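You operate a simulated robot arm through the tools that you are given. There is no shell and no other tool. Be economical: measure what you need, move in short steps, check, and stop when the job is done.

The job below is to be done with a simulated robot arm. You get a single attempt, and the scene is never put back.

## Task
Swap the blocked silencer in the holder for the purple one and prove its flow.
Fine: flow-test the fitted one first; valve shut ahead of the swap and at the end; the old one goes in the BLOCKED tray; leave the third. Set down upright: brown silencer.

The check looks at the end state, three seconds after you hand in, the way a careful person would. Anything else that was tipped, shoved, dropped, spilled or broken makes it a failure.

## Robot
A 7-joint arm with a two-finger parallel gripper, fixed in place. Base frame: the origin is at the foot of the arm, x ahead of it, y to its left, z up; the work surface is at about z = 0. Readings come in mm, rad, newtons and seconds.
With the tool pointing down near the work surface it reaches from about 220 to 580 mm from the base axis. Its first joint turns from -1.152 to 1.152 rad. Payload 2.5 kg.
The tool frame sits at the grasp point between the pads (the TCP): z along the fingers, y along the line on which they close. The tips reach 23 mm beyond it. The gripper opens to 94 mm. The fingers are 38 mm wide and 10 mm thick; the gripper's body (54 by 96 mm) begins 39 mm behind the TCP.
Orientation is told as [roll, pitch, yaw] about the base's x, y, z axes, in that order, counted from this pose: with the fingers straight down and closing along the base's y, the tool's x points along the base's -x, its y along +y and its z along -z.

## Interface
- The arm moves only by the tool apply_moves. Its argument "motion" is a list that holds one entry, the list of rows, each a list of 7 numbers: the turn, a rotation vector about the base's x, y, z in rad, then the shift along the base's x, y, z in mm, then the opening, from 0 (shut) to 1 (fully open). In form: [[[rx, ry, rz, x, y, z, hand], ...]]. A call has 1 to 10 rows; each row is the pose to reach, as a shift and turn from the pose commanded when the call began. A row lasts 0.2 s, in which the tool goes at most 50 mm and 0.15 rad; a call with a longer step from one row to the next is refused whole, and so is a gripper value outside its range. A pose out of reach is approached as far as the arm can. The call stops where the force on the tool passes 40 N (or 10 N more than at its start, if that is more) or the arm is blocked; 0.2 s more then pass. Each finger travels about 108 mm/s and halts on what it meets, pressing with about 35 N; the grip force reading is that of the motor and also rises with nothing between the fingers. The clock runs only during rows and for 0.2 s after the last one: add rows that repeat a pose to give the fingers time. It gives the time, the measured TCP pose, the force on the tool (base axes), the opening and the grip force at its end, in the units of the frame above (readings bear some noise), with the torque about the TCP (base axes, N m) and any sound that the robot's microphone picked up, and new pictures: "views" is both (left out), scene, wrist or none.
- Cameras (640 x 400 px; columns grow to the right, rows downward): "scene" is fixed at [119.5, -419.1, 522.4]; the picture's right is [0.78, -0.63, 0.00], its down [-0.48, -0.59, -0.65] and it looks along [0.41, 0.51, -0.76] (base axes); focal length 214 px, centre (320, 200). "wrist" rides on the gripper at [86, 16, -74] in the tool frame; the picture's right is [-0.18, 0.98, 0.00], its down [-0.58, -0.11, -0.81] and it looks along [-0.79, -0.15, 0.59] (tool axes); focal length 243 px, centre (320, 200). There is no depth. A picture from a camera that has moved, and an enlarged one, comes with that camera's place and axes in the base frame and with its lens.
- zoom(camera, box): a new picture of the part [left, top, right, bottom] of that camera's present view, enlarged. The clock stands still meanwhile.
- job_done(): hands the job in; it is judged then, once.

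Go step by step. Nothing tells you positions but the pictures and the camera data: compare them with the known pose of the tool, close in by small moves and look again before you grip or let go. The budget is 120 turns and 200 pictures, counting those below and the enlarged ones. Unless the task says otherwise, let go and move clear before handing in, and close with one line.

The tools are called after "Call:" as a command line: name --argument value ..., lists and objects as JSON in quotes. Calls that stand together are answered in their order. apply_moves: Moves the arm, as the interface text tells. Its arguments: {"type":"object","properties":{"motion":{"type":"array","items":{"type":"array","items":{"type":"array","items":{"type":"number"}}}},"views":{"type":"string","enum":["both","scene","wrist","none"]}},"required":["motion"]} The other tools are called the same way: zoom (camera, box) takes an enlarged picture of a part of a camera's view; job_done () hands the job in.

At the start:

```text
time_s: 0.0
tool_pos: [388.9, -220.8, 393.2]
orientation: [-0.001, 0.002, 0.0]
wrist_force: [-0.1, 0.3, -0.8]
ft_torque: [-0.03, 0.02, -0.02]
width: 94.1
grip_force: 0.1
```

scene: 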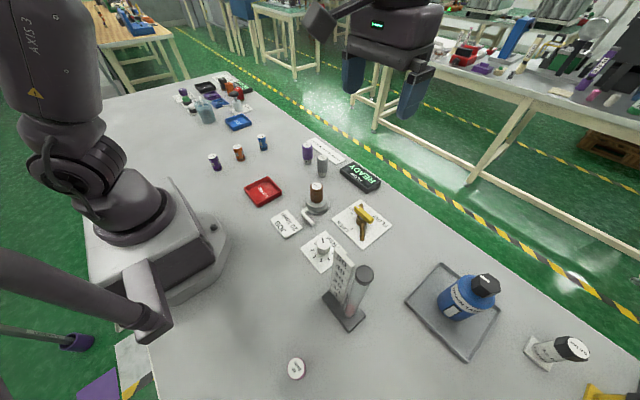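
wrist: 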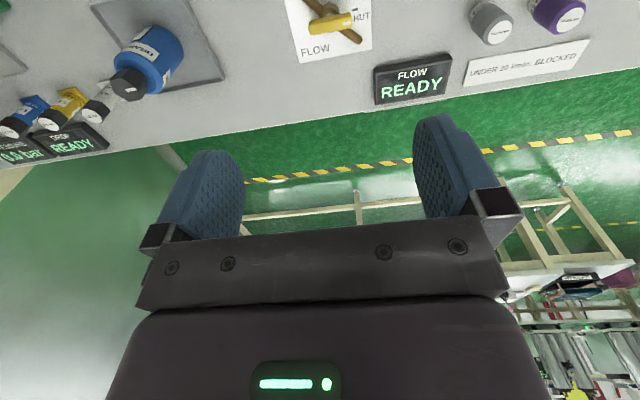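

I see a bench with a holder carrying a brown silencer, a valve with yellow handle, a READY display, and several silencers. I'll zoom in to identify everything.

Call:
zoom --camera "scene" --box '[240, 120, 400, 220]'

Call:
zoom --camera "scene" --box '[260, 180, 420, 280]'

Call:
zoom --camera "scene" --box '[160, 70, 320, 170]'

```text
4.00 times, centred on (320, 170) of scene
camera zoom: at [119.5, -419.1, 522.4], right [0.78, -0.63, 0.0], down [-0.48, -0.59, -0.65], along [0.41, 0.51, -0.76], focal length 858 px, centre (320, 320)
```

zoom: 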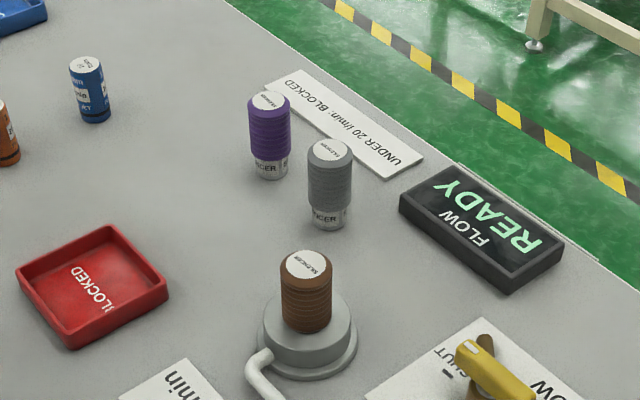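

```text
4.00 times, centred on (340, 230) of scene
camera zoom: at [119.5, -419.1, 522.4], right [0.78, -0.63, 0.0], down [-0.48, -0.59, -0.65], along [0.41, 0.51, -0.76], focal length 858 px, centre (240, 80)
```

zoom: 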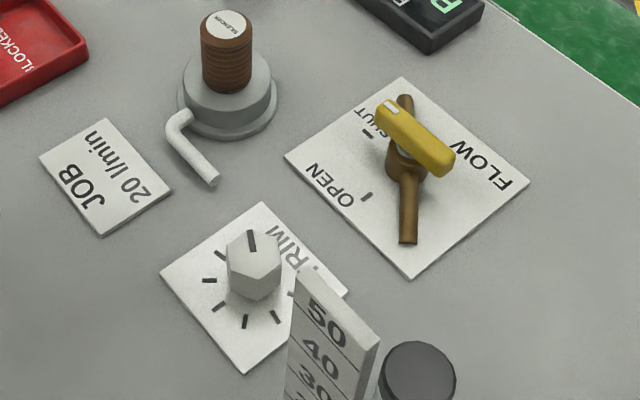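

```text
4.00 times, centred on (240, 120) of scene
camera zoom: at [119.5, -419.1, 522.4], right [0.78, -0.63, 0.0], down [-0.48, -0.59, -0.65], along [0.41, 0.51, -0.76], focal length 858 px, centre (640, 520)
```

zoom: 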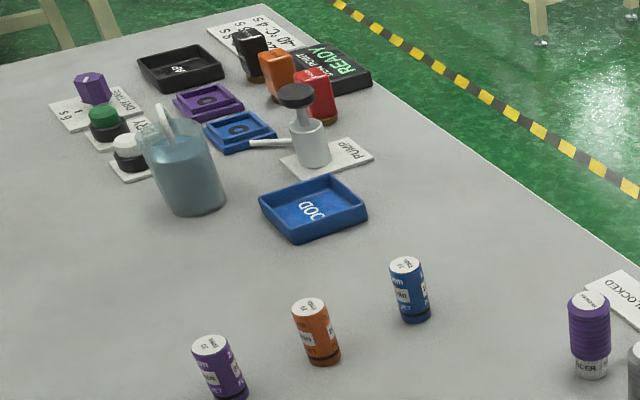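

I place the holder near (377,-85), valve near (425,-222), purple silencer near (481,104), and tray near (278,80). Next I'll look at the flow meter and tilt the wrist to view the valve.

Call:
zoom --camera "scene" --box '[280, 230, 440, 330]'

Call:
apply_moves --motion '[[[0, 0.12, 0, -20, 10, 0, 1], [0, 0.24, 0, -40, 20, 0, 1], [0, 0.36, 0, -60, 30, 0, 1], [0, 0.48, 0, -80, 40, 0, 1], [0, 0.6, 0, -100, 50, 0, 1]]]' --views "wrist"

```text
4.00 times, centred on (360, 280) of scene
camera zoom: at [119.5, -419.1, 522.4], right [0.78, -0.63, 0.0], down [-0.48, -0.59, -0.65], along [0.41, 0.51, -0.76], focal length 858 px, centre (160, -120)
```

zoom: 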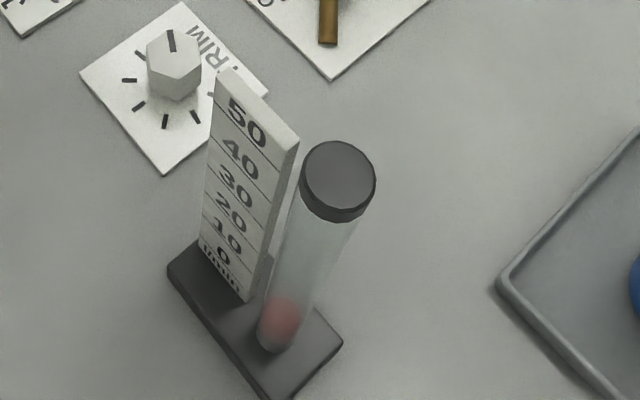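

```text
time_s: 1.2
tool_pos: [289.0, -171.6, 392.1]
orientation: [-0.003, 0.601, -0.002]
wrist_force: [-1.0, 0.8, -0.3]
ft_torque: [-0.01, -0.01, 0.01]
width: 94.3
grip_force: 0.1
camera wrist: at [260.1, -155.7, 503.5], right [0.15, 0.98, -0.1], down [0.94, -0.11, 0.34], along [0.32, -0.15, -0.94], focal length 243 px, centre (320, 200)
```

wrist: 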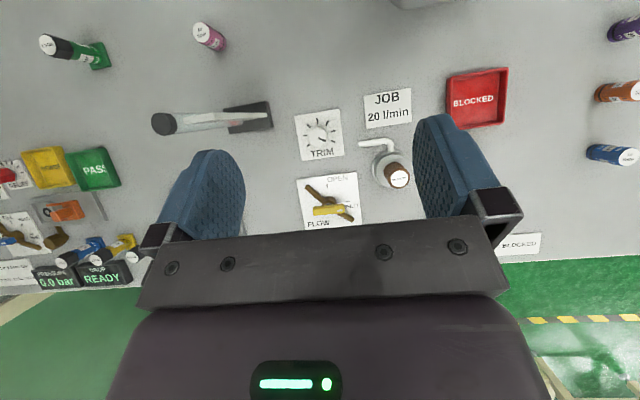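

The tilted view shows the whole station. I'll enlarge the valve and holder area.

Call:
zoom --camera "wrist" --box '[264, 90, 424, 230]'

Call:
zoom --camera "wrist" --box '[290, 170, 370, 230]'

```text
2.86 times, centred on (344, 160) of wrist
camera zoom: at [260.1, -155.7, 503.5], right [0.15, 0.98, -0.1], down [0.94, -0.11, 0.34], along [0.32, -0.15, -0.94], focal length 693 px, centre (251, 314)
```

zoom: 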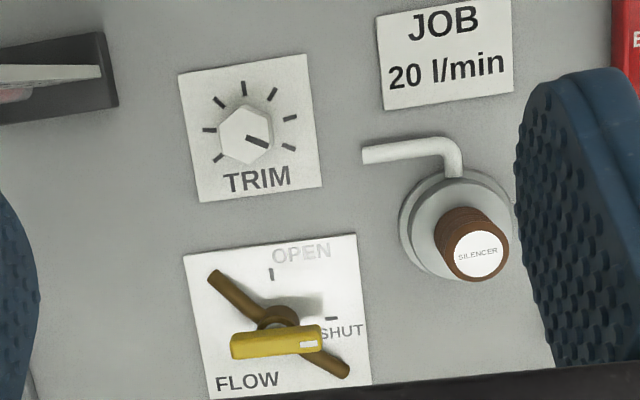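

```text
6.67 times, centred on (330, 200) of wrist
camera zoom: at [260.1, -155.7, 503.5], right [0.15, 0.98, -0.1], down [0.94, -0.11, 0.34], along [0.32, -0.15, -0.94], focal length 1618 px, centre (253, 200)
```

zoom: 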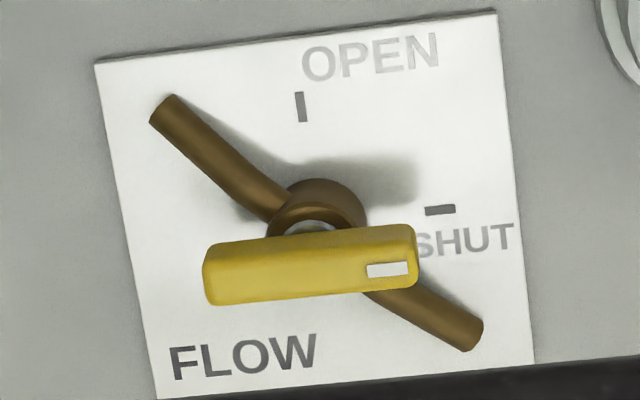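

The handle bar is centred near (440,-214), with its pointer on SHUT toward +y. OPEN lies toward -x, a +90° turn. I'll straighten the tool above it, then yaw -90°.

Call:
apply_moves --motion '[[[0, -0.12, 0, 30, -9, -40, 1], [0, -0.24, 0, 60, -18, -80, 1], [0, -0.36, 0, 90, -27, -120, 1], [0, -0.48, 0, 120, -36, -160, 1], [0, -0.6, 0, 151, -43, -200, 1], [0, -0.6, 0, 151, -43, -243, 1]]]' --views "none"

Call:
apply_moves --motion '[[[0, 0, -0.15, 0, 0, 0, 1], [0, 0, -0.3, 0, 0, 0, 1], [0, 0, -0.45, 0, 0, 0, 1], [0, 0, -0.6, 0, 0, 0, 1], [0, 0, -0.75, 0, 0, 0, 1], [0, 0, -0.9, 0, 0, 0, 1], [0, 0, -1.05, 0, 0, 0, 1], [0, 0, -1.2, 0, 0, 0, 1], [0, 0, -1.35, 0, 0, 0, 1], [0, 0, -1.5, 0, 0, 0, 1]]]' --views "none"

Call:
apply_moves --motion '[[[0, 0, -0.0708, 0, 0, 0, 1]]]' --views "both"

```text
refused: row 1 steps farther than a row can; nothing moved
```

```text
time_s: 3.4
tool_pos: [288.6, -169.9, 394.0]
orientation: [-0.004, 0.601, -1.504]
wrist_force: [0.3, -0.2, 0.0]
ft_torque: [0.03, -0.03, 0.03]
width: 94.1
grip_force: 0.0
```

```text
time_s: 3.8
tool_pos: [289.3, -171.8, 393.1]
orientation: [-0.001, 0.6, -1.573]
wrist_force: [0.5, 0.0, 0.2]
ft_torque: [0.02, 0.01, 0.01]
width: 93.9
grip_force: 0.0
camera wrist: at [304.4, -141.5, 503.9], right [0.98, -0.15, -0.1], down [-0.11, -0.93, 0.34], along [-0.15, -0.32, -0.94], focal length 243 px, centre (320, 200)
```

scene: 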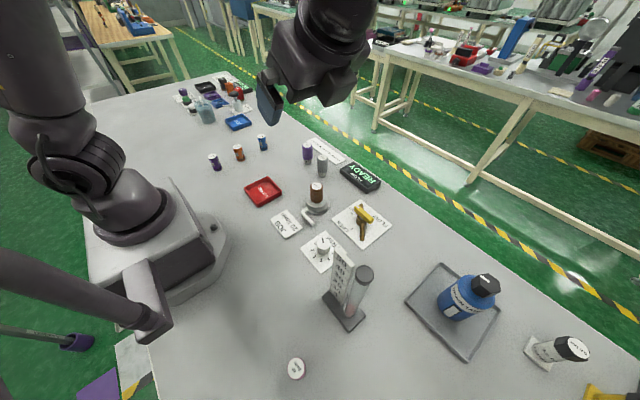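
wrist: 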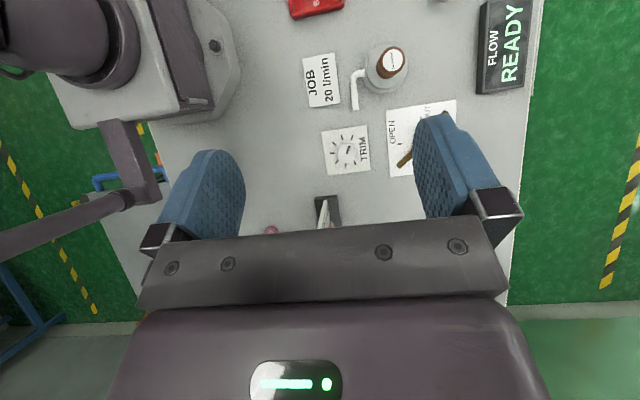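

The long move was refused but the yaw is done. Now I'll undo the tilt, which is about base x after the yaw, and move above the valve.

Call:
apply_moves --motion '[[[-0.1, 0, 0, 21, -6, -34, 1], [-0.2, 0, 0, 43, -12, -69, 1], [-0.3, 0, 0, 65, -18, -104, 1], [-0.4, 0, 0, 86, -24, -138, 1], [-0.5, 0, 0, 108, -30, -173, 1], [-0.6, 0, 0, 130, -36, -208, 1], [-0.6, 0, 0, 151, -43, -243, 1], [-0.6, 0, 0, 151, -43, -243, 1]]]' --views "both"

```text
time_s: 5.6
tool_pos: [442.9, -214.2, 148.1]
orientation: [-0.001, -0.001, -1.571]
wrist_force: [-0.9, -0.4, -0.2]
ft_torque: [-0.03, -0.01, 0.03]
width: 94.2
grip_force: 0.0
camera wrist: at [458.0, -128.3, 224.1], right [0.98, -0.18, 0.0], down [-0.11, -0.58, 0.81], along [-0.15, -0.79, -0.59], focal length 243 px, centre (320, 200)
```

scene: 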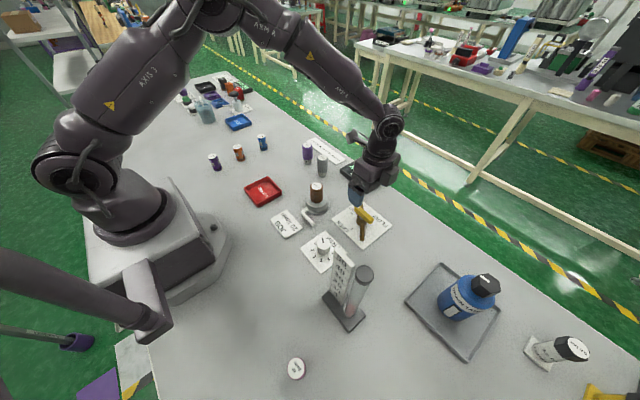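
wrist: 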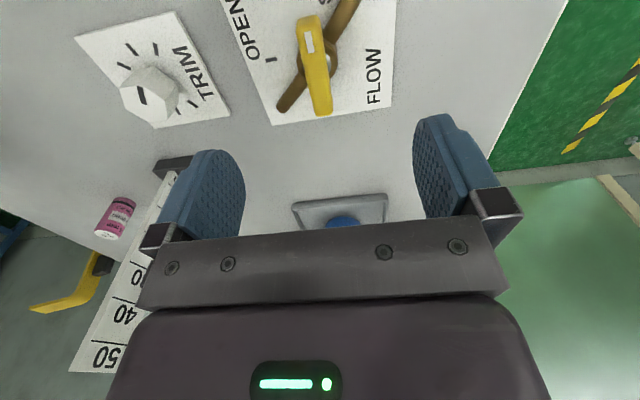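

The handle centre measures about (439,-214), with the card rotated about -0.06 rad. I'll descend and check before gripping.

Call:
apply_moves --motion '[[[0, 0, -0.06, -1, 0, -30, 0.7], [0, 0, -0.06, -1, 0, -60, 0.5], [0, 0, -0.06, -1, 0, -86, 0.4], [0, 0, -0.06, -1, 0, -86, 0.4]]]' --views "both"

Call:
zoom --camera "scene" --box '[320, 160, 420, 260]'

```text
time_s: 6.6
tool_pos: [439.2, -211.5, 66.0]
orientation: [-0.001, 0.0, -1.633]
wrist_force: [0.5, -0.3, -0.2]
ft_torque: [0.0, 0.01, -0.01]
width: 37.7
grip_force: 0.0
camera wrist: at [460.3, -128.6, 140.0], right [0.97, -0.24, 0.0], down [-0.14, -0.57, 0.81], along [-0.2, -0.78, -0.59], focal length 243 px, centre (320, 200)
```

scene: 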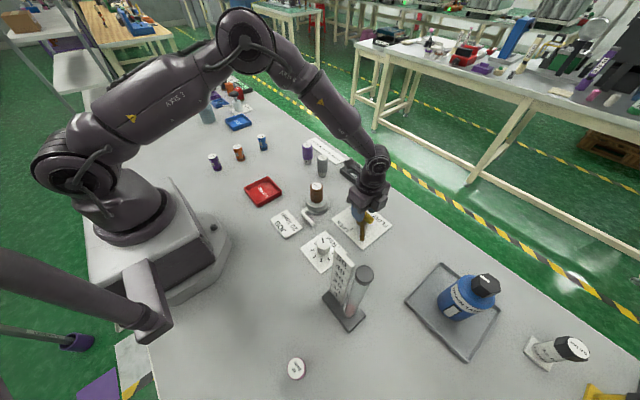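
wrist: 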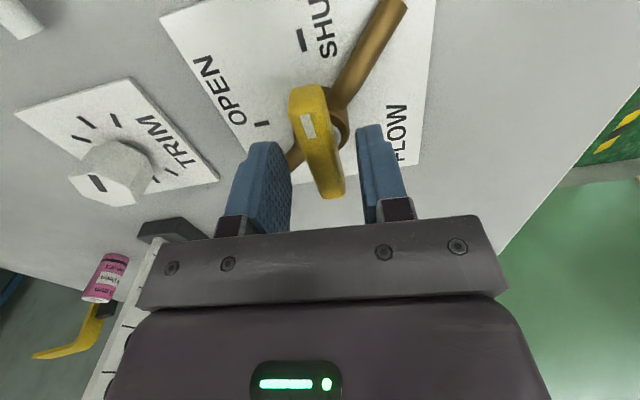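

```text
4.00 times, centred on (370, 210) of scene
camera zoom: at [119.5, -419.1, 522.4], right [0.78, -0.63, 0.0], down [-0.48, -0.59, -0.65], along [0.41, 0.51, -0.76], focal length 858 px, centre (120, 160)
```

zoom: 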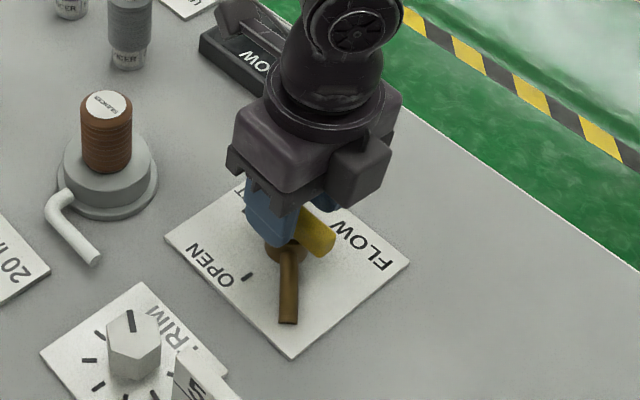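

The handle top is at about z=45, so I'll lower about 8 mm and close on it.

Call:
apply_moves --motion '[[[0, 0, 0, 0, -1, -8, 0.4], [0, 0, 0, 0, -1, -8, 0.25], [0, 0, 0, 0, -1, -8, 0.1], [0, 0, 0, 0, -1, -8, 0.0], [0, 0, 0, 0, -1, -8, 0.0]]]' --views "wrist"

```text
time_s: 7.8
tool_pos: [440.3, -214.5, 56.9]
orientation: [0.001, -0.001, -1.628]
wrist_force: [11.9, -2.3, -9.4]
ft_torque: [-0.55, 0.0, 1.7]
width: 16.9
grip_force: 44.7
camera wrist: at [460.5, -129.2, 131.9], right [0.97, -0.24, 0.0], down [-0.14, -0.57, 0.81], along [-0.19, -0.78, -0.59], focal length 243 px, centre (320, 200)
```

wrist: 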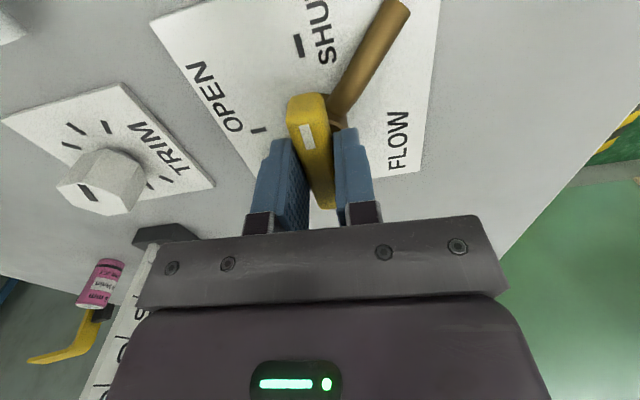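

The handle is gripped (16.9 mm). Now I'll turn counter-clockwise toward OPEN.

Call:
apply_moves --motion '[[[0, 0, 0.15, 0, 0, 0, 0], [0, 0, 0.3, 0, 0, 0, 0], [0, 0, 0.45, 0, 0, 0, 0], [0, 0, 0.6, 0, 0, 0, 0], [0, 0, 0.75, 0, 0, 0, 0], [0, 0, 0.9, 0, 0, 0, 0], [0, 0, 1.05, 0, 0, 0, 0], [0, 0, 1.2, 0, 0, 0, 0], [0, 0, 1.35, 0, 0, 0, 0], [0, 0, 1.5, 0, 0, 0, 0]]]' --views "both"

```text
time_s: 10.0
tool_pos: [440.6, -215.0, 57.1]
orientation: [-0.002, -0.004, -0.128]
wrist_force: [13.2, -4.3, 12.1]
ft_torque: [0.14, 0.7, 0.03]
width: 15.9
grip_force: 45.2
camera wrist: at [355.5, -187.7, 131.7], right [0.31, 0.95, 0.0], down [0.56, -0.18, 0.81], along [0.77, -0.25, -0.59], focal length 243 px, centre (320, 200)
```

scene: 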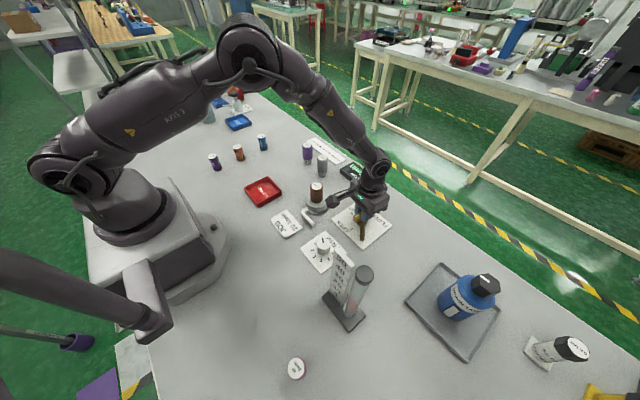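
wrist: 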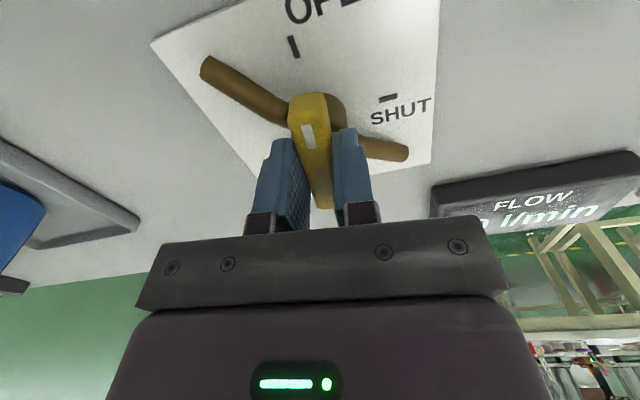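

The handle has turned and the display now shows l/min. I'll turn the last bit and read the meter.

Call:
apply_moves --motion '[[[0, 0, 0.07, 0, 0, 0, 0], [0, 0, 0.07, 0, 0, 0, 0], [0, 0, 0.07, 0, 0, 0, 0]]]' --views "wrist"

Call:
zoom --camera "scene" --box '[300, 140, 400, 220]'

Call:
zoom --camera "scene" --box '[280, 230, 440, 330]'

```text
time_s: 10.8
tool_pos: [438.8, -213.7, 56.0]
orientation: [-0.002, -0.003, -0.06]
wrist_force: [11.2, -4.1, 12.8]
ft_torque: [0.14, -0.06, 0.07]
width: 16.0
grip_force: 45.0
camera wrist: at [353.9, -193.3, 131.7], right [0.24, 0.97, 0.0], down [0.57, -0.14, 0.81], along [0.78, -0.2, -0.59], focal length 243 px, centre (320, 200)
```

wrist: 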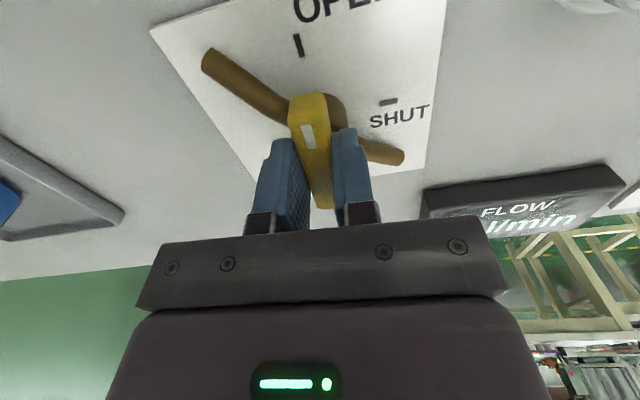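

```text
5.00 times, centred on (350, 180) of scene
camera zoom: at [119.4, -419.1, 522.5], right [0.78, -0.63, 0.0], down [-0.48, -0.59, -0.65], along [0.41, 0.51, -0.76], focal length 1072 px, centre (170, 300)
```

zoom: 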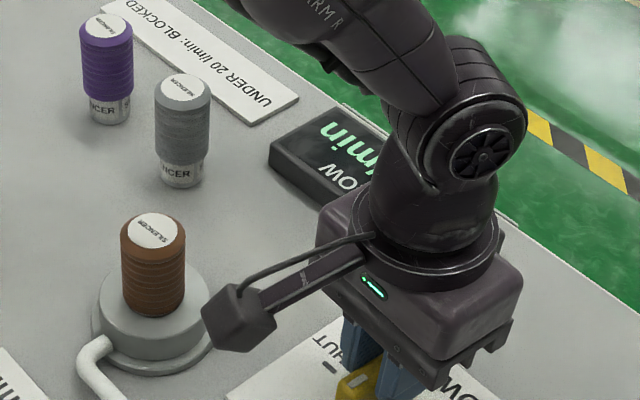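

```text
4.00 times, centred on (360, 280) of scene
camera zoom: at [119.4, -419.1, 522.5], right [0.78, -0.63, 0.0], down [-0.48, -0.59, -0.65], along [0.41, 0.51, -0.76], focal length 858 px, centre (160, -120)
```

zoom: 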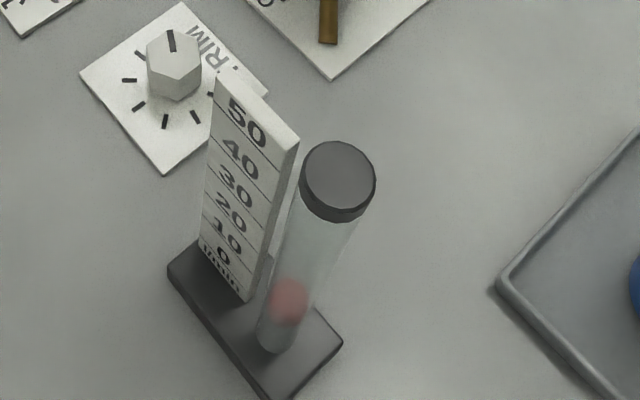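

The ball rose only slightly, so there's little flow. I'll release and rise so I can read the display.

Call:
apply_moves --motion '[[[0, 0, 0, 0, 0, 0, 0.2], [0, 0, 0, 0, 0, 0, 0.5], [0, 0, 0, 0, 0, 30, 0.5], [0, 0, 0, -40, 0, 55, 0.5], [0, 0, 0, -80, 0, 80, 0.5], [0, 0, 0, -110, 0, 110, 0.5], [0, 0, 0, -110, 0, 150, 0.5]]]' --views "both"

Call:
zoom --camera "scene" --box '[280, 140, 440, 240]'

Call:
zoom --camera "scene" --box '[300, 260, 400, 330]'

```text
time_s: 12.4
tool_pos: [328.6, -216.0, 207.2]
orientation: [0.0, 0.003, -0.06]
wrist_force: [0.6, 0.0, 0.6]
ft_torque: [0.03, -0.04, -0.02]
width: 47.0
grip_force: 0.0
camera wrist: at [243.0, -194.1, 281.7], right [0.24, 0.97, 0.0], down [0.57, -0.14, 0.81], along [0.78, -0.2, -0.59], focal length 243 px, centre (320, 200)
```

scene: 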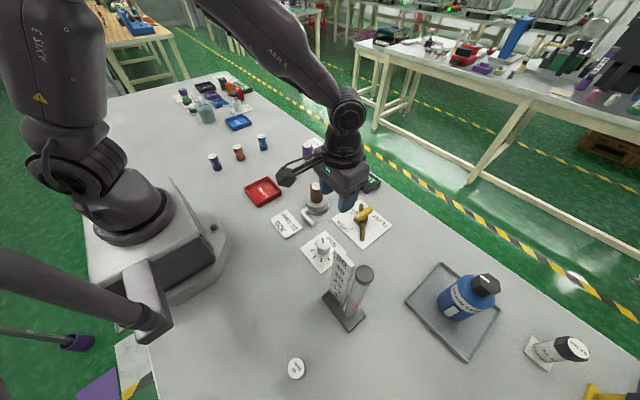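
wrist: 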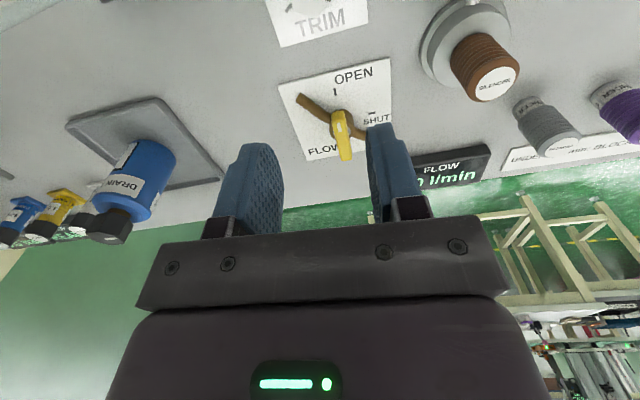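

```text
4.00 times, centred on (360, 190) of scene
camera zoom: at [119.5, -419.1, 522.4], right [0.78, -0.63, 0.0], down [-0.48, -0.59, -0.65], along [0.41, 0.51, -0.76], focal length 858 px, centre (160, 240)
```

zoom: 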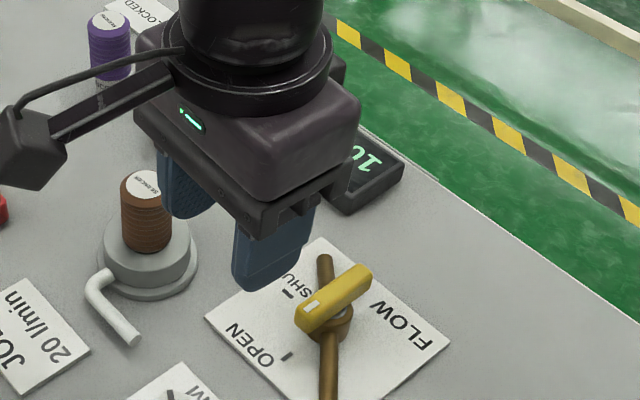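

```text
5.71 times, centred on (350, 295) of scene
camera zoom: at [119.5, -419.1, 522.4], right [0.78, -0.63, 0.0], down [-0.48, -0.59, -0.65], along [0.41, 0.51, -0.76], focal length 1226 px, centre (149, -343)
```

zoom: 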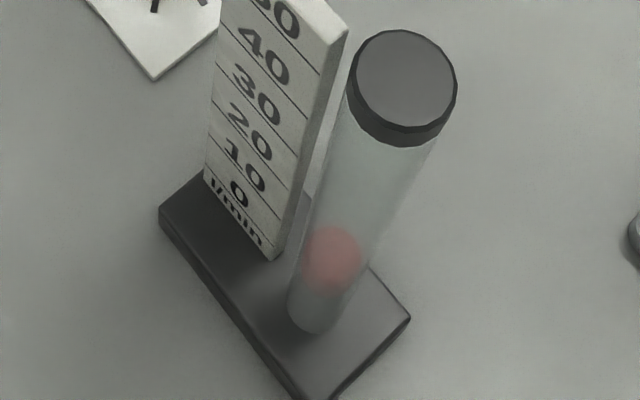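

The display reads about 10 l/min with the handle on OPEN, so the old silencer is confirmed blocked. Now I'll retrace, grip the handle and shut it.

Call:
apply_moves --motion '[[[0, 0, 0, 30, 0, -30, 0.5], [0, 0, 0, 60, 0, -60, 0.5], [0, 0, 0, 95, 0, -85, 0.5], [0, 0, 0, 110, 0, -120, 0.5], [0, 0, 0, 110, 0, -150, 0.5], [0, 0, 0, 110, 0, -150, 0.3], [0, 0, 0, 110, 0, -150, 0.1], [0, 0, 0, 110, 0, -150, 0], [0, 0, 0, 110, 0, -150, 0]]]' --views "wrist"

```text
time_s: 14.4
tool_pos: [439.6, -215.5, 58.8]
orientation: [0.003, -0.002, -0.061]
wrist_force: [13.8, 2.9, -7.6]
ft_torque: [0.01, 1.14, 0.06]
width: 15.9
grip_force: 45.2
camera wrist: at [353.9, -193.6, 132.7], right [0.24, 0.97, 0.0], down [0.57, -0.14, 0.81], along [0.78, -0.2, -0.59], focal length 243 px, centre (320, 200)
```

wrist: 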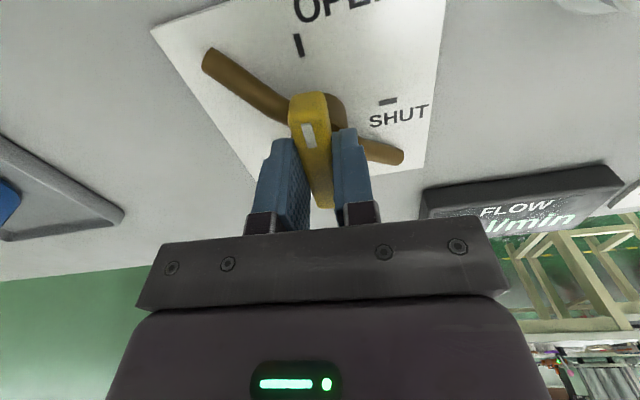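

The handle is gripped again. Turning clockwise to SHUT.

Call:
apply_moves --motion '[[[0, 0, -0.15, 0, 0, 0, 0], [0, 0, -0.3, 0, 0, 0, 0], [0, 0, -0.45, 0, 0, 0, 0], [0, 0, -0.6, 0, 0, 0, 0], [0, 0, -0.75, 0, 0, 0, 0], [0, 0, -0.9, 0, 0, 0, 0], [0, 0, -1.05, 0, 0, 0, 0], [0, 0, -1.2, 0, 0, 0, 0], [0, 0, -1.35, 0, 0, 0, 0], [0, 0, -1.5, 0, 0, 0, 0]]]' --views "none"

Call:
apply_moves --motion '[[[0, 0, -0.06, 0, 0, 0, 0], [0, 0, -0.06, 0, 0, 0, 0]]]' --views "both"

Call:
zoom --camera "scene" --box '[280, 140, 440, 240]'

```text
time_s: 16.6
tool_pos: [440.3, -215.3, 57.6]
orientation: [0.003, -0.003, -1.564]
wrist_force: [2.0, 11.7, 25.4]
ft_torque: [-0.81, 0.12, -0.02]
width: 16.0
grip_force: 44.4
```

```text
time_s: 17.2
tool_pos: [440.0, -215.7, 56.9]
orientation: [0.002, -0.001, -1.617]
wrist_force: [-1.5, 11.0, 29.7]
ft_torque: [-0.6, -0.04, 1.98]
width: 16.4
grip_force: 44.7
camera wrist: at [459.5, -129.1, 132.6], right [0.97, -0.23, 0.0], down [-0.14, -0.57, 0.81], along [-0.18, -0.79, -0.59], focal length 243 px, centre (320, 200)
```

scene: 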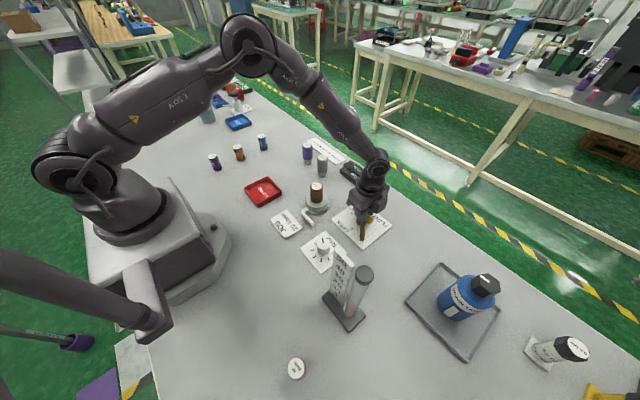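
wrist: 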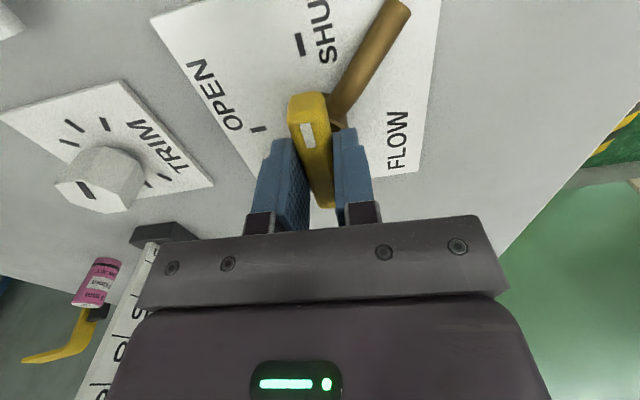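

```text
4.00 times, centred on (360, 190) of scene
camera zoom: at [119.4, -419.0, 522.5], right [0.78, -0.63, 0.0], down [-0.48, -0.59, -0.65], along [0.41, 0.51, -0.76], focal length 858 px, centre (160, 240)
```

zoom: 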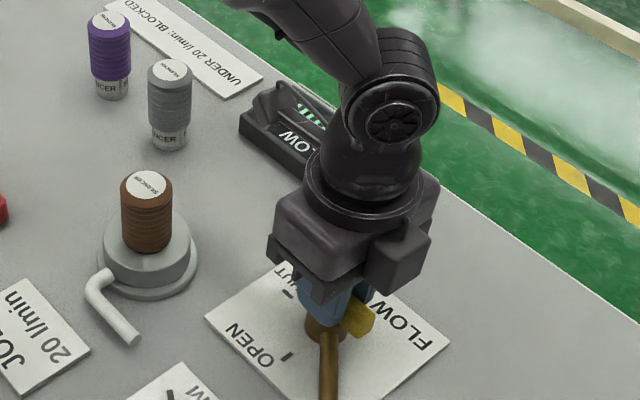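

The valve hit its stop at SHUT. I'll release, lift, and move above the holder with the fingers closing along x.

Call:
apply_moves --motion '[[[0, 0, 0.02, 0, 0, 0, 0.2], [0, 0, 0.05, 0, 0, 0, 0.5], [0, 0, 0.05, 0, 0, 40, 0.5], [0, 0, 0.05, 0, 0, 85, 0.7], [0, 0, 0.05, -20, 40, 105, 1], [0, 0, 0.05, -40, 80, 120, 1], [0, 0, 0.05, -62, 110, 120, 1], [0, 0, 0.05, -62, 132, 120, 1], [0, 0, 0.05, -62, 132, 120, 1]]]' --views "both"

Call:
zoom --camera "scene" --box '[280, 150, 440, 250]'

```text
time_s: 19.2
tool_pos: [376.5, -82.3, 174.0]
orientation: [0.0, 0.0, -1.572]
wrist_force: [-0.2, -0.3, -0.1]
ft_torque: [0.0, 0.01, 0.01]
width: 94.0
grip_force: 0.1
camera wrist: at [392.2, 4.8, 249.7], right [0.98, -0.19, 0.0], down [-0.11, -0.58, 0.81], along [-0.15, -0.79, -0.59], focal length 243 px, centre (320, 200)
```

scene: 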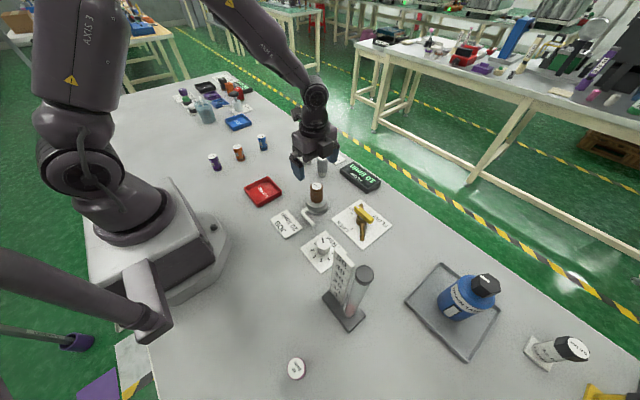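
wrist: 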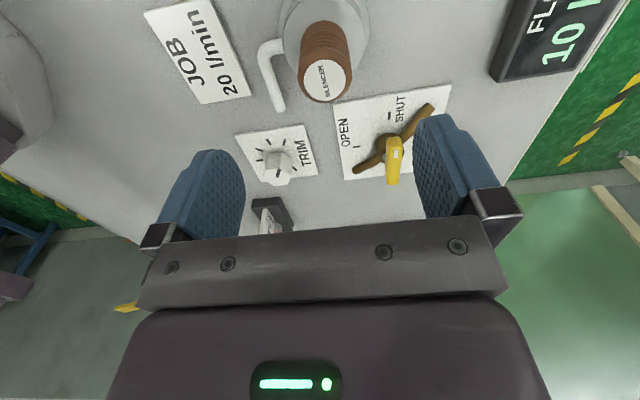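

```text
4.00 times, centred on (360, 200) of scene
camera zoom: at [119.5, -419.1, 522.4], right [0.78, -0.63, 0.0], down [-0.48, -0.59, -0.65], along [0.41, 0.51, -0.76], focal length 858 px, centre (160, 200)
```

zoom: 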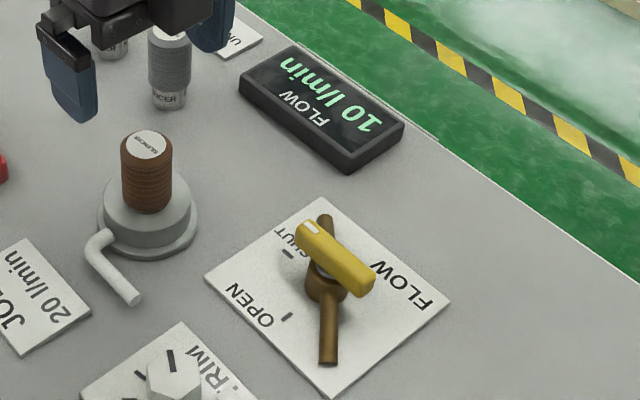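

The display holds 10 l/min and the valve is on SHUT. Several views agree the brown top is at about (381,-80,86), so I'll check the ball and descend around it.

Call:
zoom --camera "scene" --box '[300, 260, 400, 330]'

Call:
apply_moves --motion '[[[0, 0, 0, 4, 2, -40, 0.8], [0, 0, 0, 4, 2, -75, 0.7], [0, 0, 0, 4, 2, -104, 0.65], [0, 0, 0, 4, 2, -104, 0.65]]]' --views "both"

Call:
zoom --camera "scene" --box '[260, 140, 380, 240]'

```text
5.71 times, centred on (350, 295) of scene
camera zoom: at [119.5, -419.1, 522.4], right [0.78, -0.63, 0.0], down [-0.48, -0.59, -0.65], along [0.41, 0.51, -0.76], focal length 1226 px, centre (149, -343)
```

zoom: 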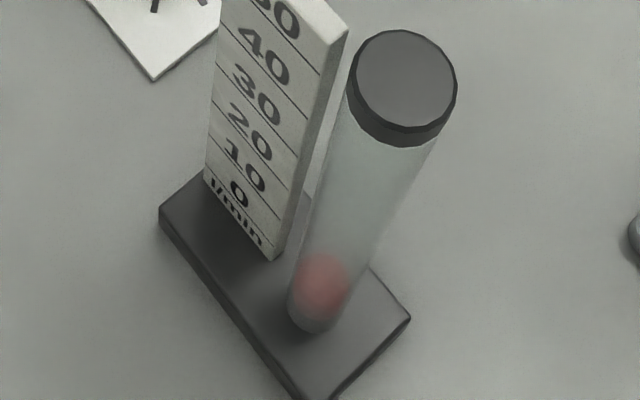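

```text
time_s: 20.2
tool_pos: [382.0, -79.5, 70.6]
orientation: [0.0, 0.0, -1.571]
wrist_force: [0.1, -0.9, -0.3]
ft_torque: [-0.01, 0.0, 0.02]
width: 61.0
grip_force: 0.1
camera wrist: at [396.5, 6.7, 145.7], right [0.98, -0.18, 0.0], down [-0.11, -0.58, 0.81], along [-0.15, -0.79, -0.59], focal length 243 px, centre (320, 200)
```

scene: 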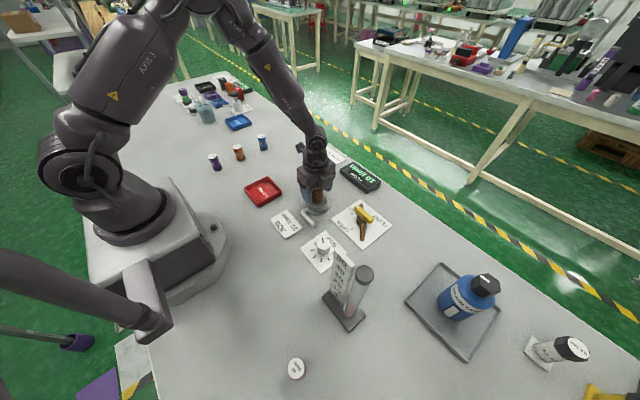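
wrist: 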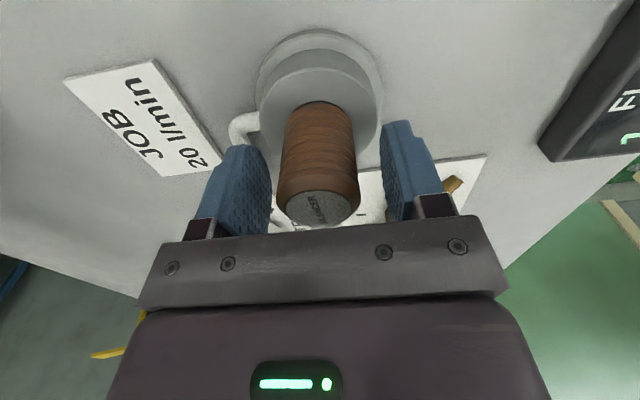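

```text
4.00 times, centred on (320, 190) of scene
camera zoom: at [119.5, -419.1, 522.4], right [0.78, -0.63, 0.0], down [-0.48, -0.59, -0.65], along [0.41, 0.51, -0.76], focal length 858 px, centre (320, 240)
```

zoom: 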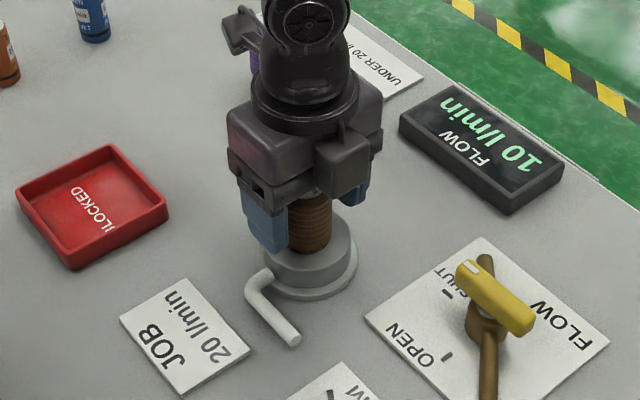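

The fingers straddle the brown silencer. I'll nudge slightly, then close.

Call:
apply_moves --motion '[[[0, 0, 0, -1.5, 1, -1, 0.55], [0, 0, 0, -1.5, 1, -1, 0.4], [0, 0, 0, -1.5, 1, -1, 0.25], [0, 0, 0, -1.5, 1, -1, 0.1], [0, 0, 0, -1.5, 1, -1, 0], [0, 0, 0, -1.5, 1, -1, 0]]]' --views "wrist"

```text
time_s: 21.6
tool_pos: [378.8, -79.8, 70.4]
orientation: [-0.002, -0.001, -1.571]
wrist_force: [-0.4, 0.2, 0.5]
ft_torque: [0.0, 0.01, -0.02]
width: 36.8
grip_force: 34.6
camera wrist: at [394.7, 7.3, 145.6], right [0.98, -0.18, 0.0], down [-0.11, -0.58, 0.81], along [-0.15, -0.79, -0.59], focal length 243 px, centre (320, 200)
```

wrist: 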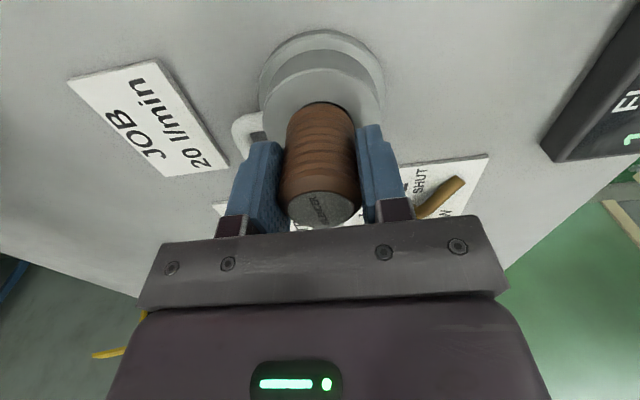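

Gripped cleanly at 36.8 mm. I'll pull straight up slowly.

Call:
apply_moves --motion '[[[0, 0, 0, 0, 0, 5, 0], [0, 0, 0, 0, 0, 12, 0], [0, 0, 0, 0, 0, 25, 0], [0, 0, 0, 0, 0, 50, 0], [0, 0, 0, 0, 0, 80, 0], [0, 0, 0, 0, 0, 100, 0]]]' --views "both"

Call:
zoom --camera "scene" --box '[240, 110, 400, 230]'

```text
time_s: 23.0
tool_pos: [381.4, -81.2, 170.9]
orientation: [0.002, 0.002, -1.57]
wrist_force: [0.1, 0.6, -0.2]
ft_torque: [0.04, 0.0, -0.02]
width: 36.8
grip_force: 34.8
camera wrist: at [396.3, 6.1, 245.7], right [0.98, -0.18, 0.0], down [-0.11, -0.58, 0.81], along [-0.15, -0.79, -0.59], focal length 243 px, centre (320, 200)
```

scene: 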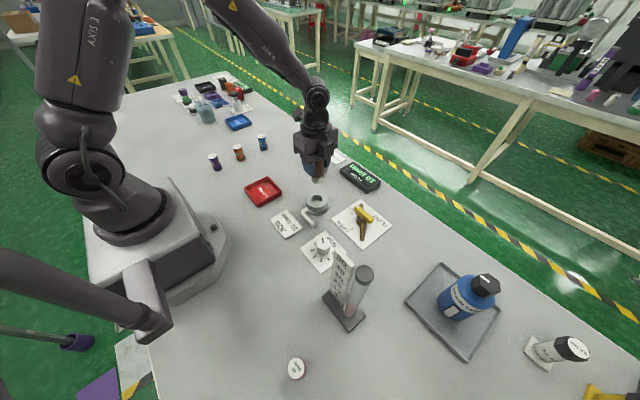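
wrist: 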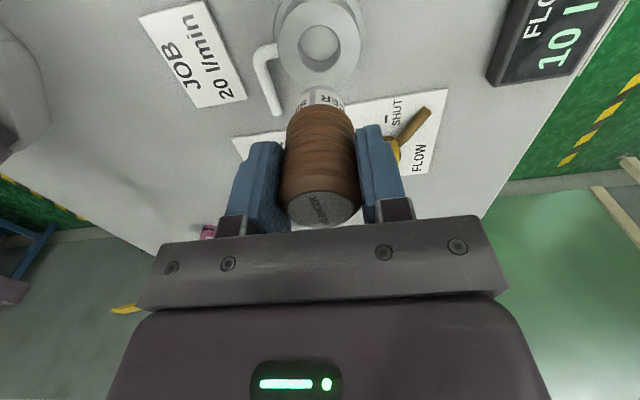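

```text
3.33 times, centred on (320, 170) of scene
camera zoom: at [119.5, -419.1, 522.4], right [0.78, -0.63, 0.0], down [-0.48, -0.59, -0.65], along [0.41, 0.51, -0.76], focal length 715 px, centre (320, 300)
```

zoom: 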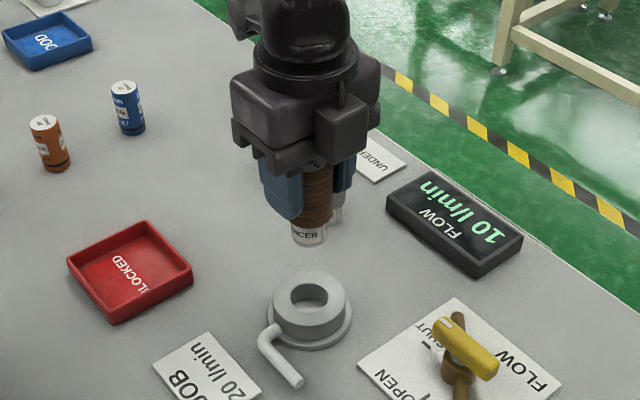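

The brown silencer is out. The tray centre is about (272,69), so I'll carry it over at height and look.

Call:
apply_moves --motion '[[[0, 0, 0, -22, 30, 0, 0], [0, 0, 0, -44, 60, 0, 0], [0, 0, 0, -66, 90, 0, 0], [0, 0, 0, -88, 120, 0, 0], [0, 0, 0, -108, 150, 0, 0], [0, 0, 0, -108, 150, -50, 0], [0, 0, 0, -108, 150, -70, 0], [0, 0, 0, -108, 150, -70, 0]]]' --views "both"

Call:
zoom --camera "scene" --box '[200, 120, 320, 220]'

```text
time_s: 24.8
tool_pos: [273.3, 70.5, 99.0]
orientation: [0.001, 0.001, -1.571]
wrist_force: [0.8, 0.0, -0.9]
ft_torque: [0.01, 0.01, 0.0]
width: 36.7
grip_force: 35.0
camera wrist: at [288.6, 157.9, 174.4], right [0.98, -0.18, 0.0], down [-0.11, -0.58, 0.81], along [-0.15, -0.79, -0.59], focal length 243 px, centre (320, 200)
```

scene: 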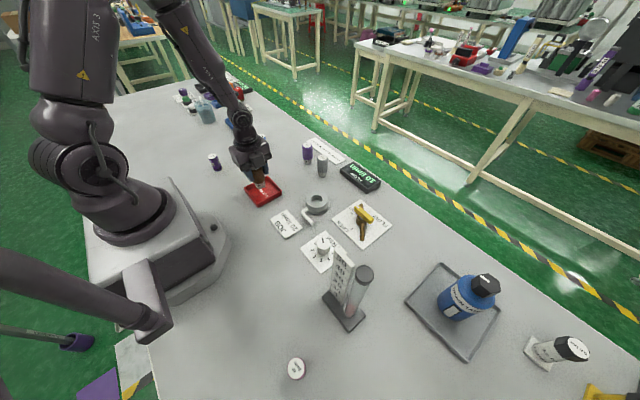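
wrist: 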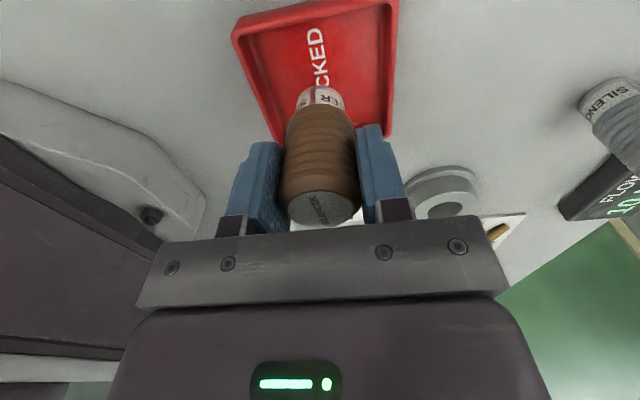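

```text
4.00 times, centred on (260, 170) of scene
camera zoom: at [119.5, -419.1, 522.4], right [0.78, -0.63, 0.0], down [-0.48, -0.59, -0.65], along [0.41, 0.51, -0.76], focal length 858 px, centre (560, 320)
```

zoom: 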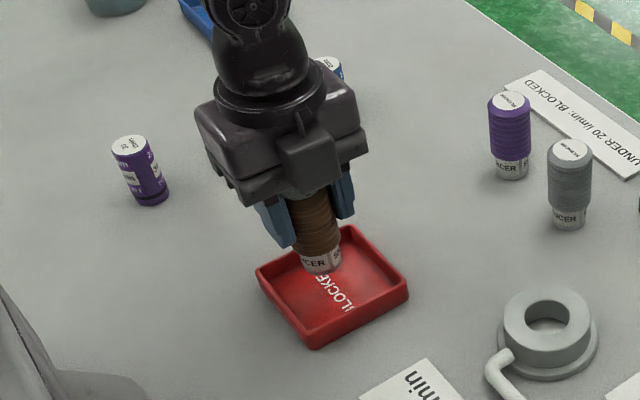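

Silencer is over the tray; centre is about (277,70). I'll lower to just above the floor and look.

Call:
apply_moves --motion '[[[0, 0, 0, 3, 0, -15, 0], [0, 0, 0, 3, 0, -28, 0], [0, 0, 0, 3, 0, -34, 0], [0, 0, 0, 3, 0, -34, 0]]]' --views "none"

Call:
zoom --camera "scene" --box '[220, 140, 300, 210]'

```text
time_s: 25.8
tool_pos: [275.3, 70.6, 66.4]
orientation: [0.0, 0.0, -1.573]
wrist_force: [-4.2, -1.5, 16.8]
ft_torque: [-0.13, 0.32, -0.05]
width: 36.8
grip_force: 35.3
```

```text
5.71 times, centred on (260, 175) of scene
camera zoom: at [119.4, -419.1, 522.4], right [0.78, -0.63, 0.0], down [-0.48, -0.59, -0.65], along [0.41, 0.51, -0.76], focal length 1226 px, centre (663, 343)
```

zoom: 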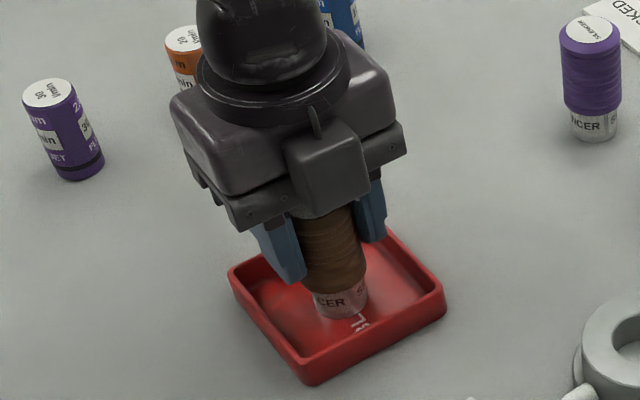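

It's resting on the tray floor (17 N). I'll ease up a hair and release, then rise.

Call:
apply_moves --motion '[[[0, 0, 0, 0, 0, 1, 0], [0, 0, 0, 0, 0, 1, 0.42], [0, 0, 0, 0, 0, 1, 0.5], [0, 0, 0, 0, 0, 1, 0.6], [0, 0, 0, 0, 0, 1, 0.65]]]' --views "wrist"

```text
time_s: 27.0
tool_pos: [274.8, 68.8, 67.5]
orientation: [0.001, 0.001, -1.572]
wrist_force: [-0.3, 0.6, 0.0]
ft_torque: [0.01, 0.0, -0.01]
width: 61.3
grip_force: 0.1
camera wrist: at [291.6, 156.3, 142.3], right [0.98, -0.18, 0.0], down [-0.11, -0.58, 0.81], along [-0.15, -0.79, -0.59], focal length 243 px, centre (320, 200)
```

wrist: 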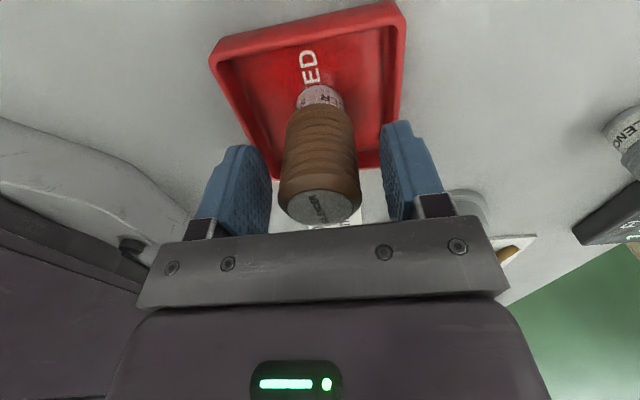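

Brown stands upright in the tray. I'll rise straight and go above the purple silencer near (486,105).

Call:
apply_moves --motion '[[[0, 0, 0, 0, 0, 35, 0.65], [0, 0, 0, 0, 0, 70, 0.75], [0, 0, 0, 0, 0, 105, 1], [0, 0, 0, 48, 8, 105, 1], [0, 0, 0, 96, 16, 105, 1], [0, 0, 0, 144, 24, 105, 1], [0, 0, 0, 192, 32, 105, 1], [0, 0, 0, 210, 35, 105, 1], [0, 0, 0, 210, 35, 105, 1]]]' --views "both"

Call:
zoom --camera "scene" --box '[220, 110, 380, 230]'

```text
time_s: 29.0
tool_pos: [483.1, 105.9, 170.8]
orientation: [-0.001, 0.001, -1.57]
wrist_force: [0.3, -0.4, 0.4]
ft_torque: [0.01, -0.03, 0.0]
width: 94.1
grip_force: 0.1
camera wrist: at [498.9, 191.5, 245.8], right [0.98, -0.18, 0.0], down [-0.11, -0.58, 0.81], along [-0.15, -0.79, -0.59], focal length 243 px, centre (320, 200)
```

scene: 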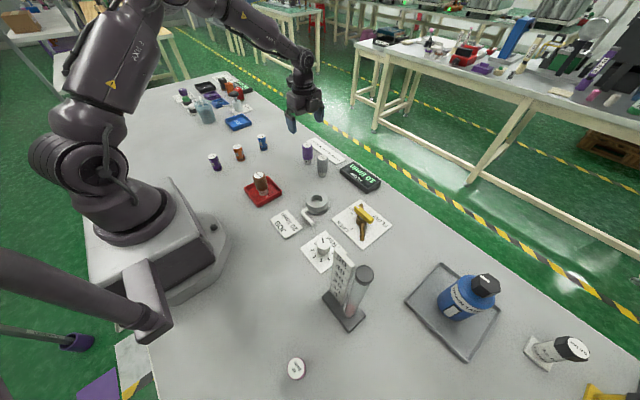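
wrist: 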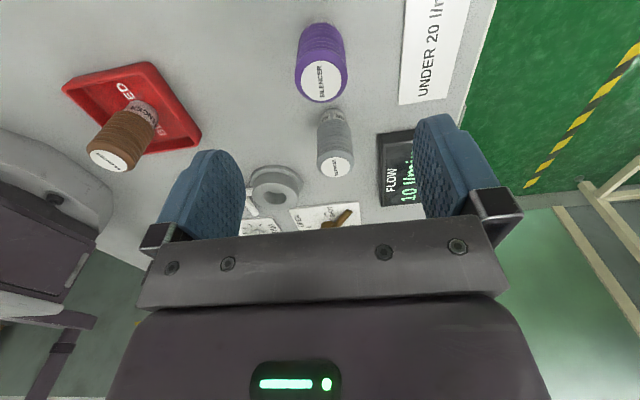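

```text
3.33 times, centred on (300, 170) of scene
camera zoom: at [119.5, -419.1, 522.4], right [0.78, -0.63, 0.0], down [-0.48, -0.59, -0.65], along [0.41, 0.51, -0.76], focal length 715 px, centre (387, 300)
```

zoom: 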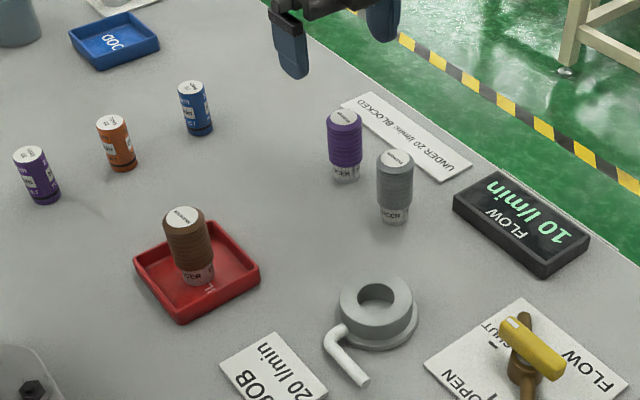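

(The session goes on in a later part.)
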